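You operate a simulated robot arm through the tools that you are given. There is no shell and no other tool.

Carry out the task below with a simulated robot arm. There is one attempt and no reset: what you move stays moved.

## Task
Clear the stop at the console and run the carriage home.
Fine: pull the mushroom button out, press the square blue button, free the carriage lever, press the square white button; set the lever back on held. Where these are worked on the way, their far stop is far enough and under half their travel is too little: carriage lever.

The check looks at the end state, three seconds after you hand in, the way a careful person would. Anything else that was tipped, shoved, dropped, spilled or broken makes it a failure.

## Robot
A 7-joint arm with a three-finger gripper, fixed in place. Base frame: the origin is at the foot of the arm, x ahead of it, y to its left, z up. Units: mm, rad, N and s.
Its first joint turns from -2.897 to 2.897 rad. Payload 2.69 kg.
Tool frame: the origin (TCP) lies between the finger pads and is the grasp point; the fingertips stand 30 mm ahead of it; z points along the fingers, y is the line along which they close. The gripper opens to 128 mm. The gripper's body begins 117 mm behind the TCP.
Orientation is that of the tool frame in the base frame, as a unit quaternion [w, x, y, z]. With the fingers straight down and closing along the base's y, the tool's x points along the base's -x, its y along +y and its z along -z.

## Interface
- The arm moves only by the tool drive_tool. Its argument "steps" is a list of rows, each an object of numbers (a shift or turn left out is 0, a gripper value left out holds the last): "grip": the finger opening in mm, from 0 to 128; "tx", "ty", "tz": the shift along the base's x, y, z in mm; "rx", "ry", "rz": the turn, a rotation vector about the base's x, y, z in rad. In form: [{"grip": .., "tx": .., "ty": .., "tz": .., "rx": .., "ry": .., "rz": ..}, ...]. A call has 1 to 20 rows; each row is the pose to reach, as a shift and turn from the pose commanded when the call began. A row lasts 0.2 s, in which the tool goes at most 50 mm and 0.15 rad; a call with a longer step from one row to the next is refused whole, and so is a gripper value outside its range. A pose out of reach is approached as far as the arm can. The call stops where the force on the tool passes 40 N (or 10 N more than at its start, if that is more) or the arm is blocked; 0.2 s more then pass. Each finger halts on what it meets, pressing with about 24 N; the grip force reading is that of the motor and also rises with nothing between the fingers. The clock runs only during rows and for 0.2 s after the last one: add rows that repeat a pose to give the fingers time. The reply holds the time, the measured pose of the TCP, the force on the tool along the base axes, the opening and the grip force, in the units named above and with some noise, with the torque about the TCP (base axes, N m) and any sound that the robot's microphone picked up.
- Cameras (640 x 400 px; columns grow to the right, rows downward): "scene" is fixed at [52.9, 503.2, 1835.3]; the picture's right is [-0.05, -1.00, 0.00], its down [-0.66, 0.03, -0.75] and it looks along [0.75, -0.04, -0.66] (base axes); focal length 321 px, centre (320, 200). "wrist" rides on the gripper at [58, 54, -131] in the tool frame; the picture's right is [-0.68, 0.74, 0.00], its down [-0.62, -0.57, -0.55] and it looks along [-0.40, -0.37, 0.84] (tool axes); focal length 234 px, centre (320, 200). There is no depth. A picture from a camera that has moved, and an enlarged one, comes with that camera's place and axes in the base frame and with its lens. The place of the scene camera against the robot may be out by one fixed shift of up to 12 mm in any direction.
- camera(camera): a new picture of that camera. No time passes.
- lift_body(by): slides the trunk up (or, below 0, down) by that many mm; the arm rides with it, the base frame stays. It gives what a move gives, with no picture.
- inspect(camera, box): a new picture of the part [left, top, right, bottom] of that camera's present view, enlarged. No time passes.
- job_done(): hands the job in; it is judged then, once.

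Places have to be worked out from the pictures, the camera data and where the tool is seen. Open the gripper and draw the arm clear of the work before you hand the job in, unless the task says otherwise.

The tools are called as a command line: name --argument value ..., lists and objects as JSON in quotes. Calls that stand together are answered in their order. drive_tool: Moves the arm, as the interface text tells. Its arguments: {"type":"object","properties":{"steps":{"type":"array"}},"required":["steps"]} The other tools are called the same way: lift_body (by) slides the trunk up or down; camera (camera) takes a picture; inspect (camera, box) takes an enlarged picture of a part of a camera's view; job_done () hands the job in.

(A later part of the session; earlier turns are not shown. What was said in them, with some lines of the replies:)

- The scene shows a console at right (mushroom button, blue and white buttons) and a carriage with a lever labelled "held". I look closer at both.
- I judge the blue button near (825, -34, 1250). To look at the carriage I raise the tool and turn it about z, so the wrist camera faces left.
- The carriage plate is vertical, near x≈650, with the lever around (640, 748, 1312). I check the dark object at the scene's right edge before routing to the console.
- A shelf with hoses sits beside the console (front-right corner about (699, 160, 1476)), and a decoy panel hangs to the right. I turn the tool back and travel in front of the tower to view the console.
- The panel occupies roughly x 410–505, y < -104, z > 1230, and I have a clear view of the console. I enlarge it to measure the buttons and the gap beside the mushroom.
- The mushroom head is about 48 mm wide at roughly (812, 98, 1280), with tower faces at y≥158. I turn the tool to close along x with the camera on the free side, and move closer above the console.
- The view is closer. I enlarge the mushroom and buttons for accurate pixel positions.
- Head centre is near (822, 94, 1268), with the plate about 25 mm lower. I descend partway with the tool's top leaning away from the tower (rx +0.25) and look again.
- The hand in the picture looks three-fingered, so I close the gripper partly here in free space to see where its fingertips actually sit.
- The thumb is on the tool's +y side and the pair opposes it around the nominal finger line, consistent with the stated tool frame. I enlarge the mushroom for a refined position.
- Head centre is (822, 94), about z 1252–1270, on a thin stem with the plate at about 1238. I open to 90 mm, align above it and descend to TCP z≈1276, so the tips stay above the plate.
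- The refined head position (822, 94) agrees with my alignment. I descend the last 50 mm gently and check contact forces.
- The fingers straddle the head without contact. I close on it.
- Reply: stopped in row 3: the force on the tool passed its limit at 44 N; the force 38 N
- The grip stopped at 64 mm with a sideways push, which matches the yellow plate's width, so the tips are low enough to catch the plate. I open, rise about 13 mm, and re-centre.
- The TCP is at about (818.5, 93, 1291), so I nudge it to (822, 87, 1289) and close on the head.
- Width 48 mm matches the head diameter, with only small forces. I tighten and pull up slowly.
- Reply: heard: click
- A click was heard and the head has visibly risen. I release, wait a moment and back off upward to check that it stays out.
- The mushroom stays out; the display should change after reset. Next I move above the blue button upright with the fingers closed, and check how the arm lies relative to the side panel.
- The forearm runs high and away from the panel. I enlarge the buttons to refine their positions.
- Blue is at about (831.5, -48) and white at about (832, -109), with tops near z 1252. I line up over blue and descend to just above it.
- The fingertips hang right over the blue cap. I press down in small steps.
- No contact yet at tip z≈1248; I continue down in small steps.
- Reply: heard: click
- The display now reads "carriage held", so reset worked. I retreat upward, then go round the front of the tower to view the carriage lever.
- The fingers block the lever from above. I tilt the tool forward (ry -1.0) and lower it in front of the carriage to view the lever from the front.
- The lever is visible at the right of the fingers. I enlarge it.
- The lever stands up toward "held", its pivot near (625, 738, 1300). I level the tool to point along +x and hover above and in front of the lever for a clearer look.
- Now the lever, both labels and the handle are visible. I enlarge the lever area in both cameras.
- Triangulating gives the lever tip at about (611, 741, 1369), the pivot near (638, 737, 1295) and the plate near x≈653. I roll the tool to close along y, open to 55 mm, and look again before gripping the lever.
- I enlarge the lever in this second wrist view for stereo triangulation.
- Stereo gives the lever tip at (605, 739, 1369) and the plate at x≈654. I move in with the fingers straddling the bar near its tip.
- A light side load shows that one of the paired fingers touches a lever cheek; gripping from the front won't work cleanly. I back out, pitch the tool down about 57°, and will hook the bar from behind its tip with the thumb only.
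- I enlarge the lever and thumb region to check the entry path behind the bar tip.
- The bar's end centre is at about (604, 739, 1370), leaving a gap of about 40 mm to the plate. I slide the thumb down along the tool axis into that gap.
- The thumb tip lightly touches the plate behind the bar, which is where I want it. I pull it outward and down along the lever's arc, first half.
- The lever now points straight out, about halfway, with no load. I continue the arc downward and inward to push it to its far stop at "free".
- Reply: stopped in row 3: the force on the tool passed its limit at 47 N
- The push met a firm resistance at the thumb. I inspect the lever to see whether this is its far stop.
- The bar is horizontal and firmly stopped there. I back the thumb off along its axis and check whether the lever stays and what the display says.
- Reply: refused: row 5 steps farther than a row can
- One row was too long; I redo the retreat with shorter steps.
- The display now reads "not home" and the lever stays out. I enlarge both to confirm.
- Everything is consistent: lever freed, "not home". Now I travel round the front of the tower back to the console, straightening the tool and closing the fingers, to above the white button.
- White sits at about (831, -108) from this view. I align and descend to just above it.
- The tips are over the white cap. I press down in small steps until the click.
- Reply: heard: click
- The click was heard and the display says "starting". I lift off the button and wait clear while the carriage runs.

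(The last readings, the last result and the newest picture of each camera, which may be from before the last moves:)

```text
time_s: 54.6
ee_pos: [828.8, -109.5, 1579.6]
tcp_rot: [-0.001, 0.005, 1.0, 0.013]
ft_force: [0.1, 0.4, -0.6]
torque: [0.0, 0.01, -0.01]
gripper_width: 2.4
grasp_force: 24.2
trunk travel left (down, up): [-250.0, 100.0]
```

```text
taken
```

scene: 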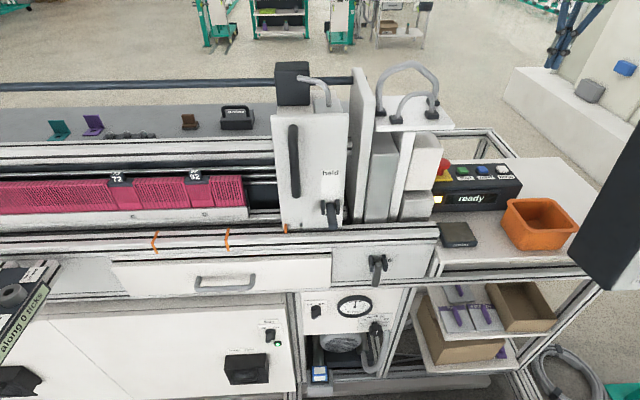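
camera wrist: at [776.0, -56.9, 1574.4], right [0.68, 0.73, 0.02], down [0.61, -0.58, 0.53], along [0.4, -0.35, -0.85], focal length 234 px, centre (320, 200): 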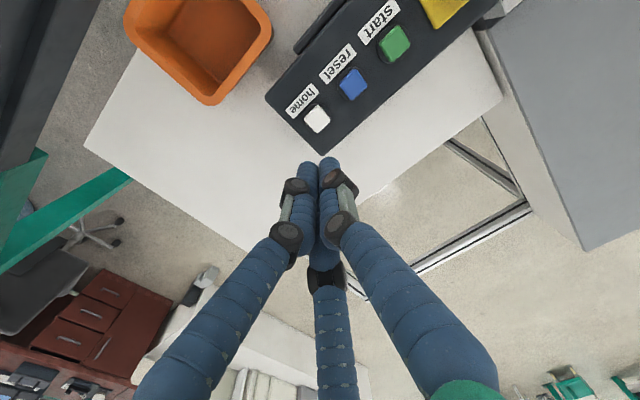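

The carriage has run right and the display shows "ready". I travel back in front of the tower and look at the carriage's new position.

drive_tool --steps '[{"tx": -20, "ty": 15, "tz": 10}, {"tx": -55, "ty": 40, "tz": 20}, {"tx": -95, "ty": 65, "tz": 20}, {"tx": -135, "ty": 90, "tz": 20}, {"tx": -175, "ty": 115, "tz": 20}, {"tx": -215, "ty": 140, "tz": 20}, {"tx": -255, "ty": 165, "tz": 20}, {"tx": -290, "ty": 195, "tz": 20}, {"tx": -320, "ty": 230, "tz": 20}, {"tx": -340, "ty": 275, "tz": 20}, {"tx": -350, "ty": 320, "tz": 20}, {"tx": -355, "ty": 365, "tz": 20}, {"tx": -360, "ty": 410, "tz": 20}, {"tx": -365, "ty": 455, "tz": 20}, {"tx": -370, "ty": 500, "tz": 20}]'

camera --camera "scene"

inspect --camera "scene" --box '[250, 150, 410, 250]'

camera --camera "wrist"

```text
time_s: 57.8
ee_pos: [458.1, 392.4, 1600.3]
tcp_rot: [-0.001, 0.004, 1.0, 0.013]
ft_force: [-0.7, 0.7, 0.5]
torque: [-0.06, -0.04, -0.02]
gripper_width: 2.2
grasp_force: 23.8
trunk travel left (down, up): [-250.0, 100.0]
```

```text
taken
```

scene: 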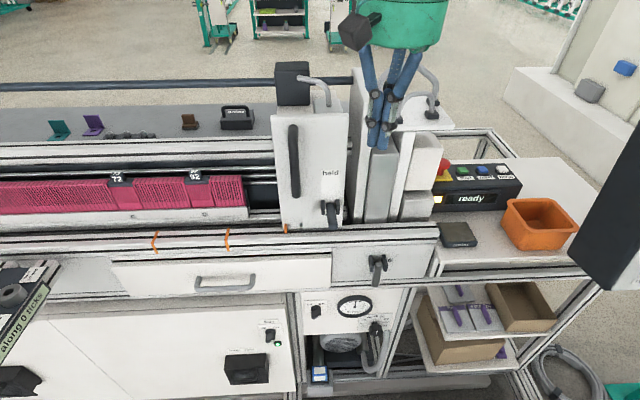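

```text
4.00 times, centred on (330, 200) of scene
camera zoom: at [52.9, 503.2, 1835.3], right [-0.05, -1.0, 0.0], down [-0.66, 0.03, -0.75], along [0.75, -0.04, -0.66], focal length 1283 px, centre (280, 200)
```

zoom: 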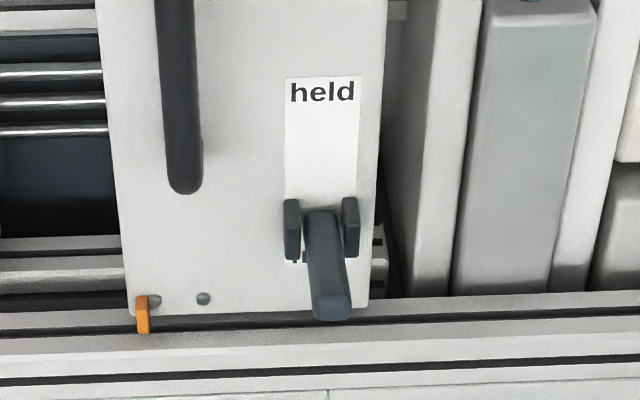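

```text
taken
camera wrist: at [401.1, 442.7, 1732.3], right [0.68, 0.73, 0.02], down [0.61, -0.58, 0.53], along [0.4, -0.35, -0.85], focal length 234 px, centre (320, 200)
```

wrist: 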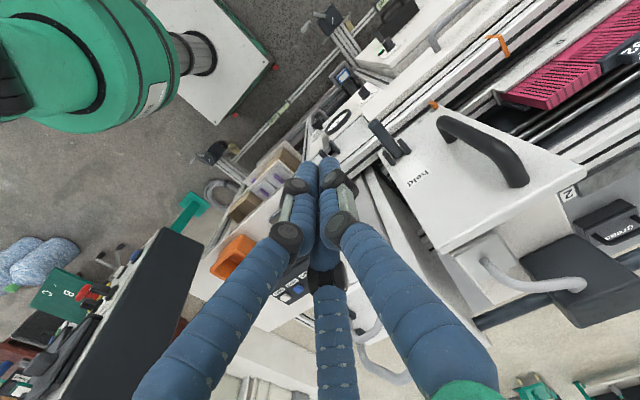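

The carriage is home against the tower with the lever out. I enlarge the wrist view for the lever's new y.

inspect --camera "wrist" --box '[330, 80, 490, 200]'

```text
3.33 times, centred on (410, 140) of wrist
camera zoom: at [401.1, 442.7, 1732.3], right [0.68, 0.73, 0.02], down [0.61, -0.58, 0.53], along [0.4, -0.35, -0.85], focal length 781 px, centre (20, 400)
```

zoom: 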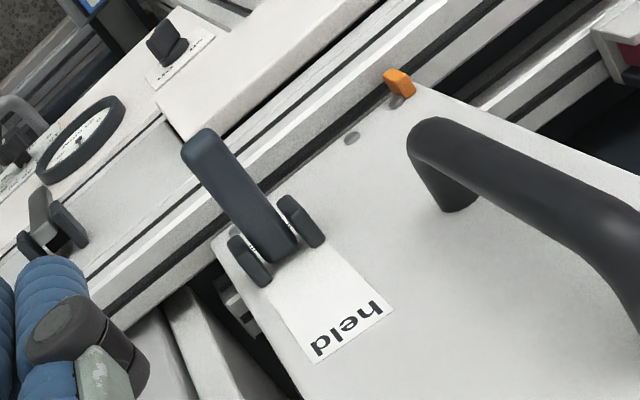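

Lever centreline is at about y≈446, with its tip near (556, 446, 1296). I level the tool to point along +x in front of the carriage, staying clear of the lever.

drive_tool --steps '[{"tx": -10, "ty": 5, "ry": -0.14}, {"tx": -20, "ty": 10, "tz": -15, "ry": -0.28}, {"tx": -25, "ty": 15, "tz": -35, "ry": -0.42}, {"tx": -25, "ty": 20, "tz": -55, "ry": -0.56}, {"tx": -25, "ty": 25, "tz": -80, "ry": -0.7}, {"tx": -25, "ty": 30, "tz": -105, "ry": -0.84}, {"tx": -25, "ty": 35, "tz": -130, "ry": -0.98}, {"tx": -25, "ty": 40, "tz": -155, "ry": -1.12}, {"tx": -25, "ty": 45, "tz": -180, "ry": -1.26}, {"tx": -25, "ty": 50, "tz": -200, "ry": -1.4}, {"tx": -25, "ty": 53, "tz": -220, "ry": -1.54}, {"tx": -25, "ty": 53, "tz": -220, "ry": -1.54}]'

camera --camera "wrist"

camera --camera "scene"

```text
time_s: 60.4
ee_pos: [433.7, 446.6, 1380.9]
tcp_rot: [0.697, -0.007, 0.717, 0.012]
ft_force: [0.2, 0.4, -0.4]
torque: [-0.03, -0.03, -0.05]
gripper_width: 2.2
grasp_force: 23.6
trunk travel left (down, up): [-250.0, 100.0]
```

```text
taken
camera wrist: at [299.9, 496.6, 1325.6], right [0.0, 0.73, 0.68], down [-0.51, -0.59, 0.63], along [0.86, -0.35, 0.38], focal length 234 px, centre (320, 200)
```

wrist: 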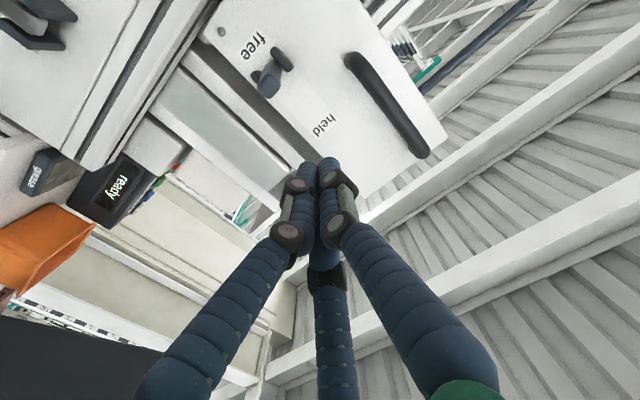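

```text
taken
```

scene: 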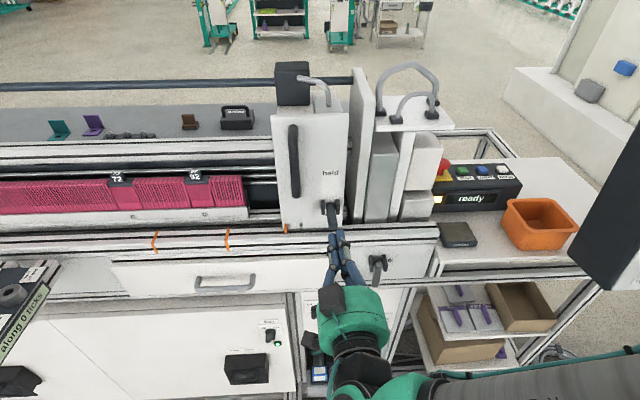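

I enlarge the lever in this front-below view to fix its centreline.

inspect --camera "wrist" --box '[200, 20, 360, 140]'

inspect --camera "scene" --box '[280, 160, 400, 300]'

```text
3.33 times, centred on (280, 80) of wrist
camera zoom: at [299.9, 496.6, 1325.6], right [0.0, 0.73, 0.68], down [-0.51, -0.59, 0.63], along [0.86, -0.35, 0.38], focal length 781 px, centre (453, 600)
```

zoom: 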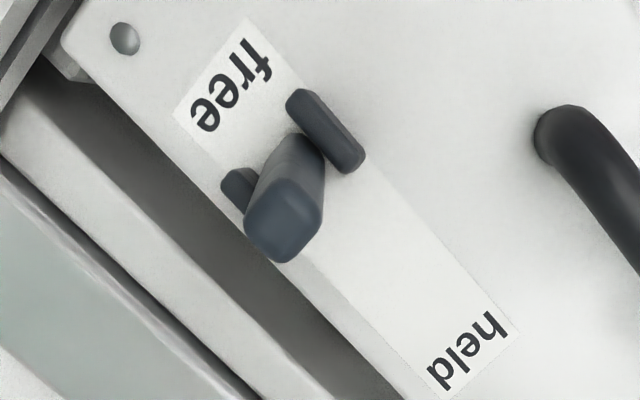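

```text
2.86 times, centred on (340, 230) of scene
camera zoom: at [52.9, 503.2, 1835.3], right [-0.05, -1.0, 0.0], down [-0.66, 0.03, -0.75], along [0.75, -0.04, -0.66], focal length 916 px, centre (263, 114)
```

zoom: 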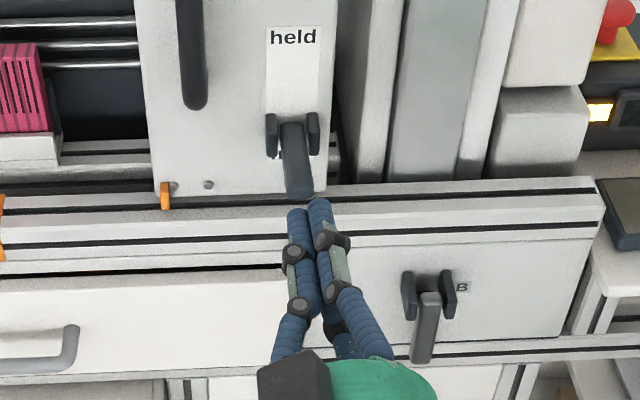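

The lever end is at about (560, 444, 1309). I lower the closed fingers below it and slide in underneath.

drive_tool --steps '[{"ty": -1, "tz": -45}, {"ty": -2, "tz": -90}, {"ty": -2, "tz": -128}, {"tx": 40, "ty": -2, "tz": -128}, {"tx": 80, "ty": -2, "tz": -128}, {"tx": 110, "ty": -2, "tz": -128}, {"tx": 126, "ty": -2, "tz": -128}, {"tx": 126, "ty": -2, "tz": -128}]'

inspect --camera "scene" --box '[280, 160, 400, 300]'

camera --camera "wrist"

```text
time_s: 62.2
ee_pos: [561.4, 443.5, 1253.0]
tcp_rot: [0.696, -0.007, 0.718, 0.013]
ft_force: [0.5, -0.7, 0.4]
torque: [-0.05, 0.0, -0.01]
gripper_width: 2.0
grasp_force: 23.5
trunk travel left (down, up): [-250.0, 100.0]
```

```text
2.86 times, centred on (340, 230) of scene
camera zoom: at [52.9, 503.2, 1835.3], right [-0.05, -1.0, 0.0], down [-0.66, 0.03, -0.75], along [0.75, -0.04, -0.66], focal length 916 px, centre (263, 114)
```

zoom: 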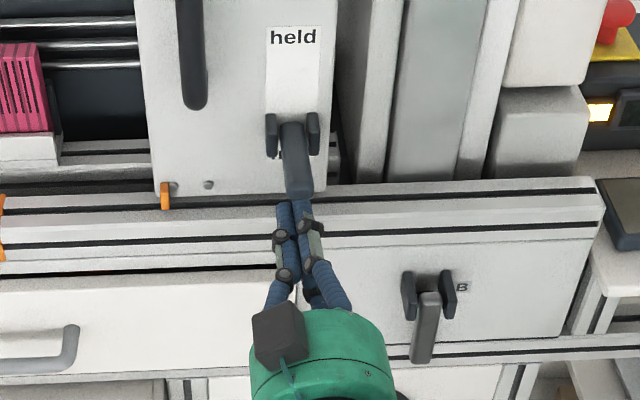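

```text
taken
camera wrist: at [426.1, 494.8, 1198.6], right [0.0, 0.73, 0.68], down [-0.51, -0.58, 0.63], along [0.86, -0.35, 0.37], focal length 234 px, centre (320, 200)
```

wrist: 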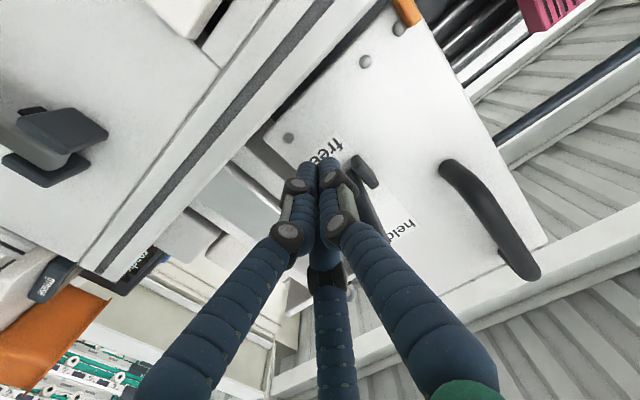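

The fingers are just beneath the bar. I push up and inward along the lever's arc.

drive_tool --steps '[{"tz": 14}, {"tz": 26}, {"tz": 37}, {"tz": 47.5}, {"tx": 1.5, "tz": 58.3}, {"tx": 5, "tz": 68.6}, {"tx": 10.4, "tz": 78}, {"tx": 17.3, "tz": 86.5}]'

inspect --camera "scene" --box '[280, 140, 400, 260]'

camera --camera "wrist"

```text
time_s: 64.0
ee_pos: [574.3, 443.2, 1334.7]
tcp_rot: [0.695, -0.009, 0.719, 0.011]
ft_force: [-29.8, -1.5, -21.0]
torque: [0.02, 0.16, -0.2]
gripper_width: 2.2
grasp_force: 24.0
trunk travel left (down, up): [-250.0, 100.0]
```

```text
3.33 times, centred on (340, 200) of scene
camera zoom: at [52.9, 503.2, 1835.3], right [-0.05, -1.0, 0.0], down [-0.66, 0.03, -0.75], along [0.75, -0.04, -0.66], focal length 1069 px, centre (253, 200)
```

zoom: 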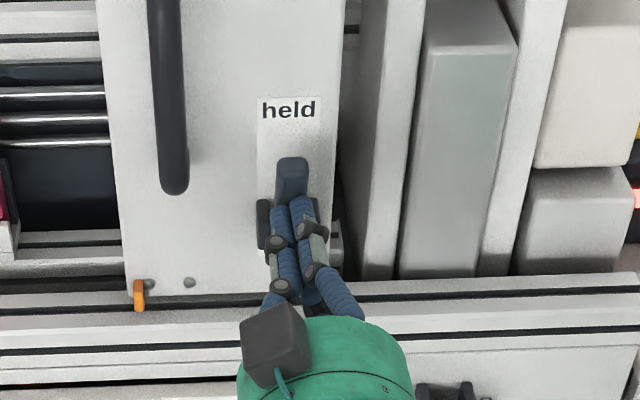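

```text
taken
camera wrist: at [440.0, 493.3, 1280.4], right [0.0, 0.73, 0.68], down [-0.51, -0.58, 0.63], along [0.86, -0.35, 0.37], focal length 234 px, centre (320, 200)
```

wrist: 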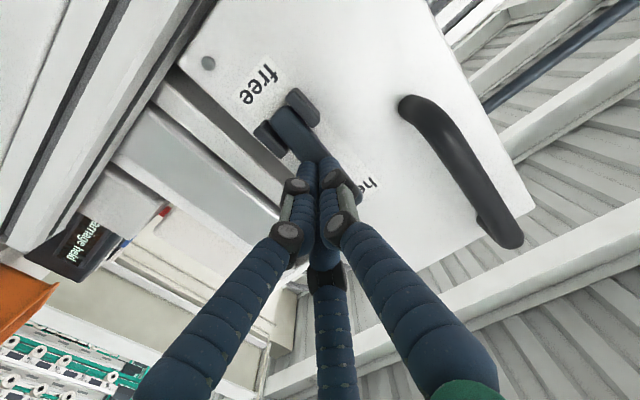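

The lever hit its upper stop and the display reads "carriage held". I back straight out and away.

drive_tool --steps '[{"tx": -8, "tz": -6}, {"tx": -35, "tz": -10}, {"tx": -75, "tz": -10}, {"tx": -120, "tz": -5}, {"tx": -150, "tz": 30}, {"tx": -165, "tz": 75}, {"tx": -165, "tz": 75}]'

inspect --camera "scene" --box '[260, 120, 400, 260]'

inspect --camera "scene" --box '[420, 150, 530, 220]'

camera --camera "wrist"

camera --camera "scene"

```text
time_s: 65.6
ee_pos: [412.3, 442.6, 1415.4]
tcp_rot: [0.695, -0.006, 0.718, 0.013]
ft_force: [0.6, -0.5, 0.0]
torque: [0.03, -0.03, 0.04]
gripper_width: 2.0
grasp_force: 24.4
trunk travel left (down, up): [-250.0, 100.0]
```

```text
2.86 times, centred on (330, 190) of scene
camera zoom: at [52.9, 503.2, 1835.3], right [-0.05, -1.0, 0.0], down [-0.66, 0.03, -0.75], along [0.75, -0.04, -0.66], focal length 916 px, centre (291, 229)
```

zoom: 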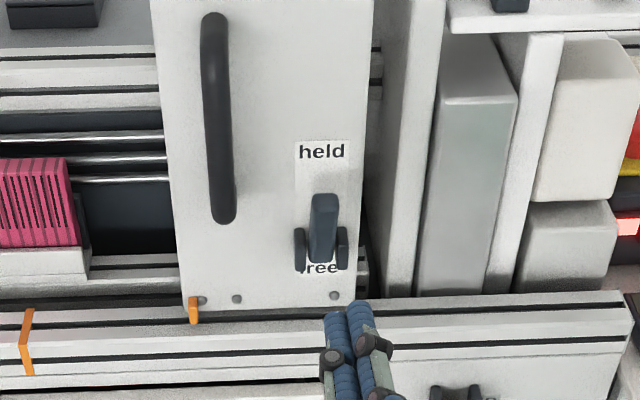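

```text
5.71 times, centred on (475, 185) of scene
camera zoom: at [52.9, 503.2, 1835.3], right [-0.05, -1.0, 0.0], down [-0.66, 0.03, -0.75], along [0.75, -0.04, -0.66], focal length 1832 px, centre (-566, 286)
```

zoom: 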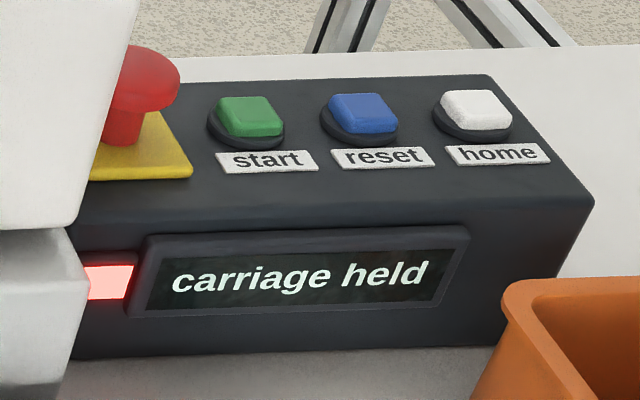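

```text
taken
camera wrist: at [277.1, 493.8, 1360.2], right [0.0, 0.73, 0.68], down [-0.51, -0.58, 0.63], along [0.86, -0.35, 0.37], focal length 234 px, centre (320, 200)
```

wrist: 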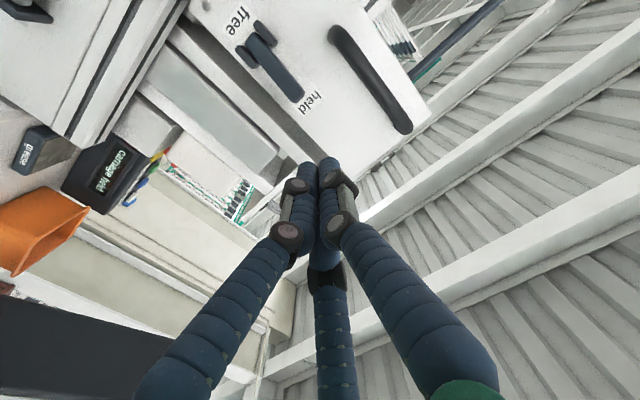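

```text
taken
```

scene: 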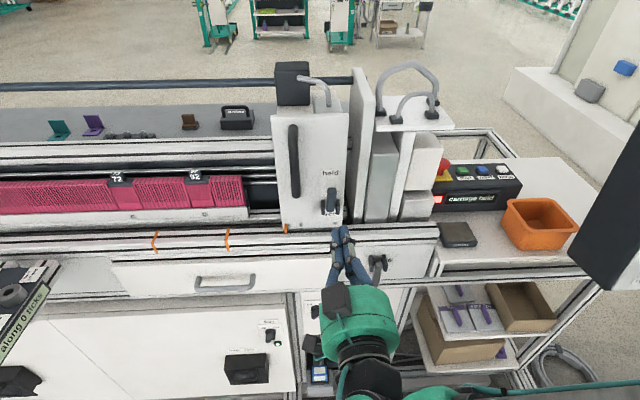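

The lever is back at held, the carriage is home, the mushroom is out and nothing else looks disturbed. I open the gripper and draw the arm further clear.

drive_tool --steps '[{"grip": 40, "tz": 40}, {"grip": 80, "tx": -10, "tz": 85}, {"grip": 110, "tx": -20, "tz": 130}, {"grip": 110, "tx": -30, "tz": 170}, {"grip": 110, "tx": -30, "tz": 170}]'

camera --camera "scene"

inspect --camera "scene" --box '[260, 120, 400, 260]'

```text
time_s: 66.8
ee_pos: [383.0, 442.9, 1586.2]
tcp_rot: [0.695, -0.006, 0.718, 0.012]
ft_force: [0.6, 0.2, 1.0]
torque: [-0.01, 0.02, 0.03]
gripper_width: 109.8
grasp_force: 0.0
trunk travel left (down, up): [-250.0, 100.0]
```

```text
taken
```

scene: 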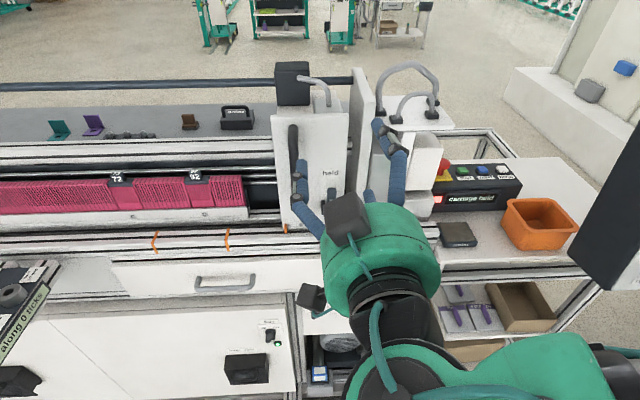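

```text
2.86 times, centred on (330, 190) of scene
camera zoom: at [52.9, 503.2, 1835.3], right [-0.05, -1.0, 0.0], down [-0.66, 0.03, -0.75], along [0.75, -0.04, -0.66], focal length 916 px, centre (291, 229)
```

zoom: 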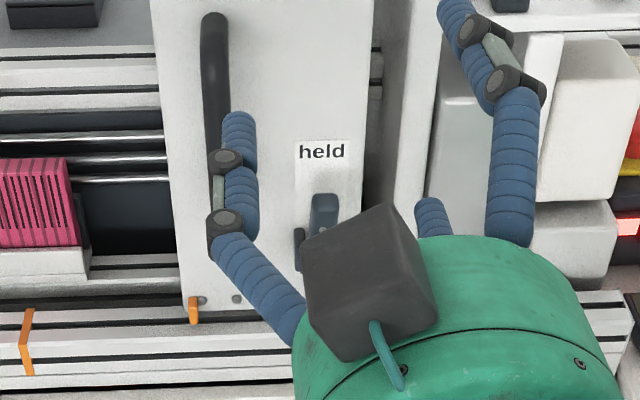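

The arm is clear with the gripper open, the lever is at held, and the display reads "carriage held" with the carriage home. I hand the job in.

job_done

```text
The job is handed in.
```

The stop is cleared, the carriage is home, and I've handed the job in. The check's result hasn't come back to me.

- **Mushroom button:** pulled out with a click, and it stays out. My first try closed on the yellow plate under it and stopped at the force limit. I opened, rose and gripped the head instead; nothing there looks disturbed.
- **Blue (reset) button:** pressed with a click; the display went from "stop is in" to "carriage held".
- **Carriage lever to free:** pulled down to its far stop, where it points straight out; the display went to "not home". On the way one finger lightly touched a cheek of the lever mount, and the thumb touched the carriage plate.
- **White (home) button:** pressed with a click; the carriage ran right to the tower and the display showed "ready".
- **Lever back on held:** pushed up to its stop; the display reads "carriage held" again.

In the last pictures nothing else looks moved. The gripper is open and the arm is drawn clear.
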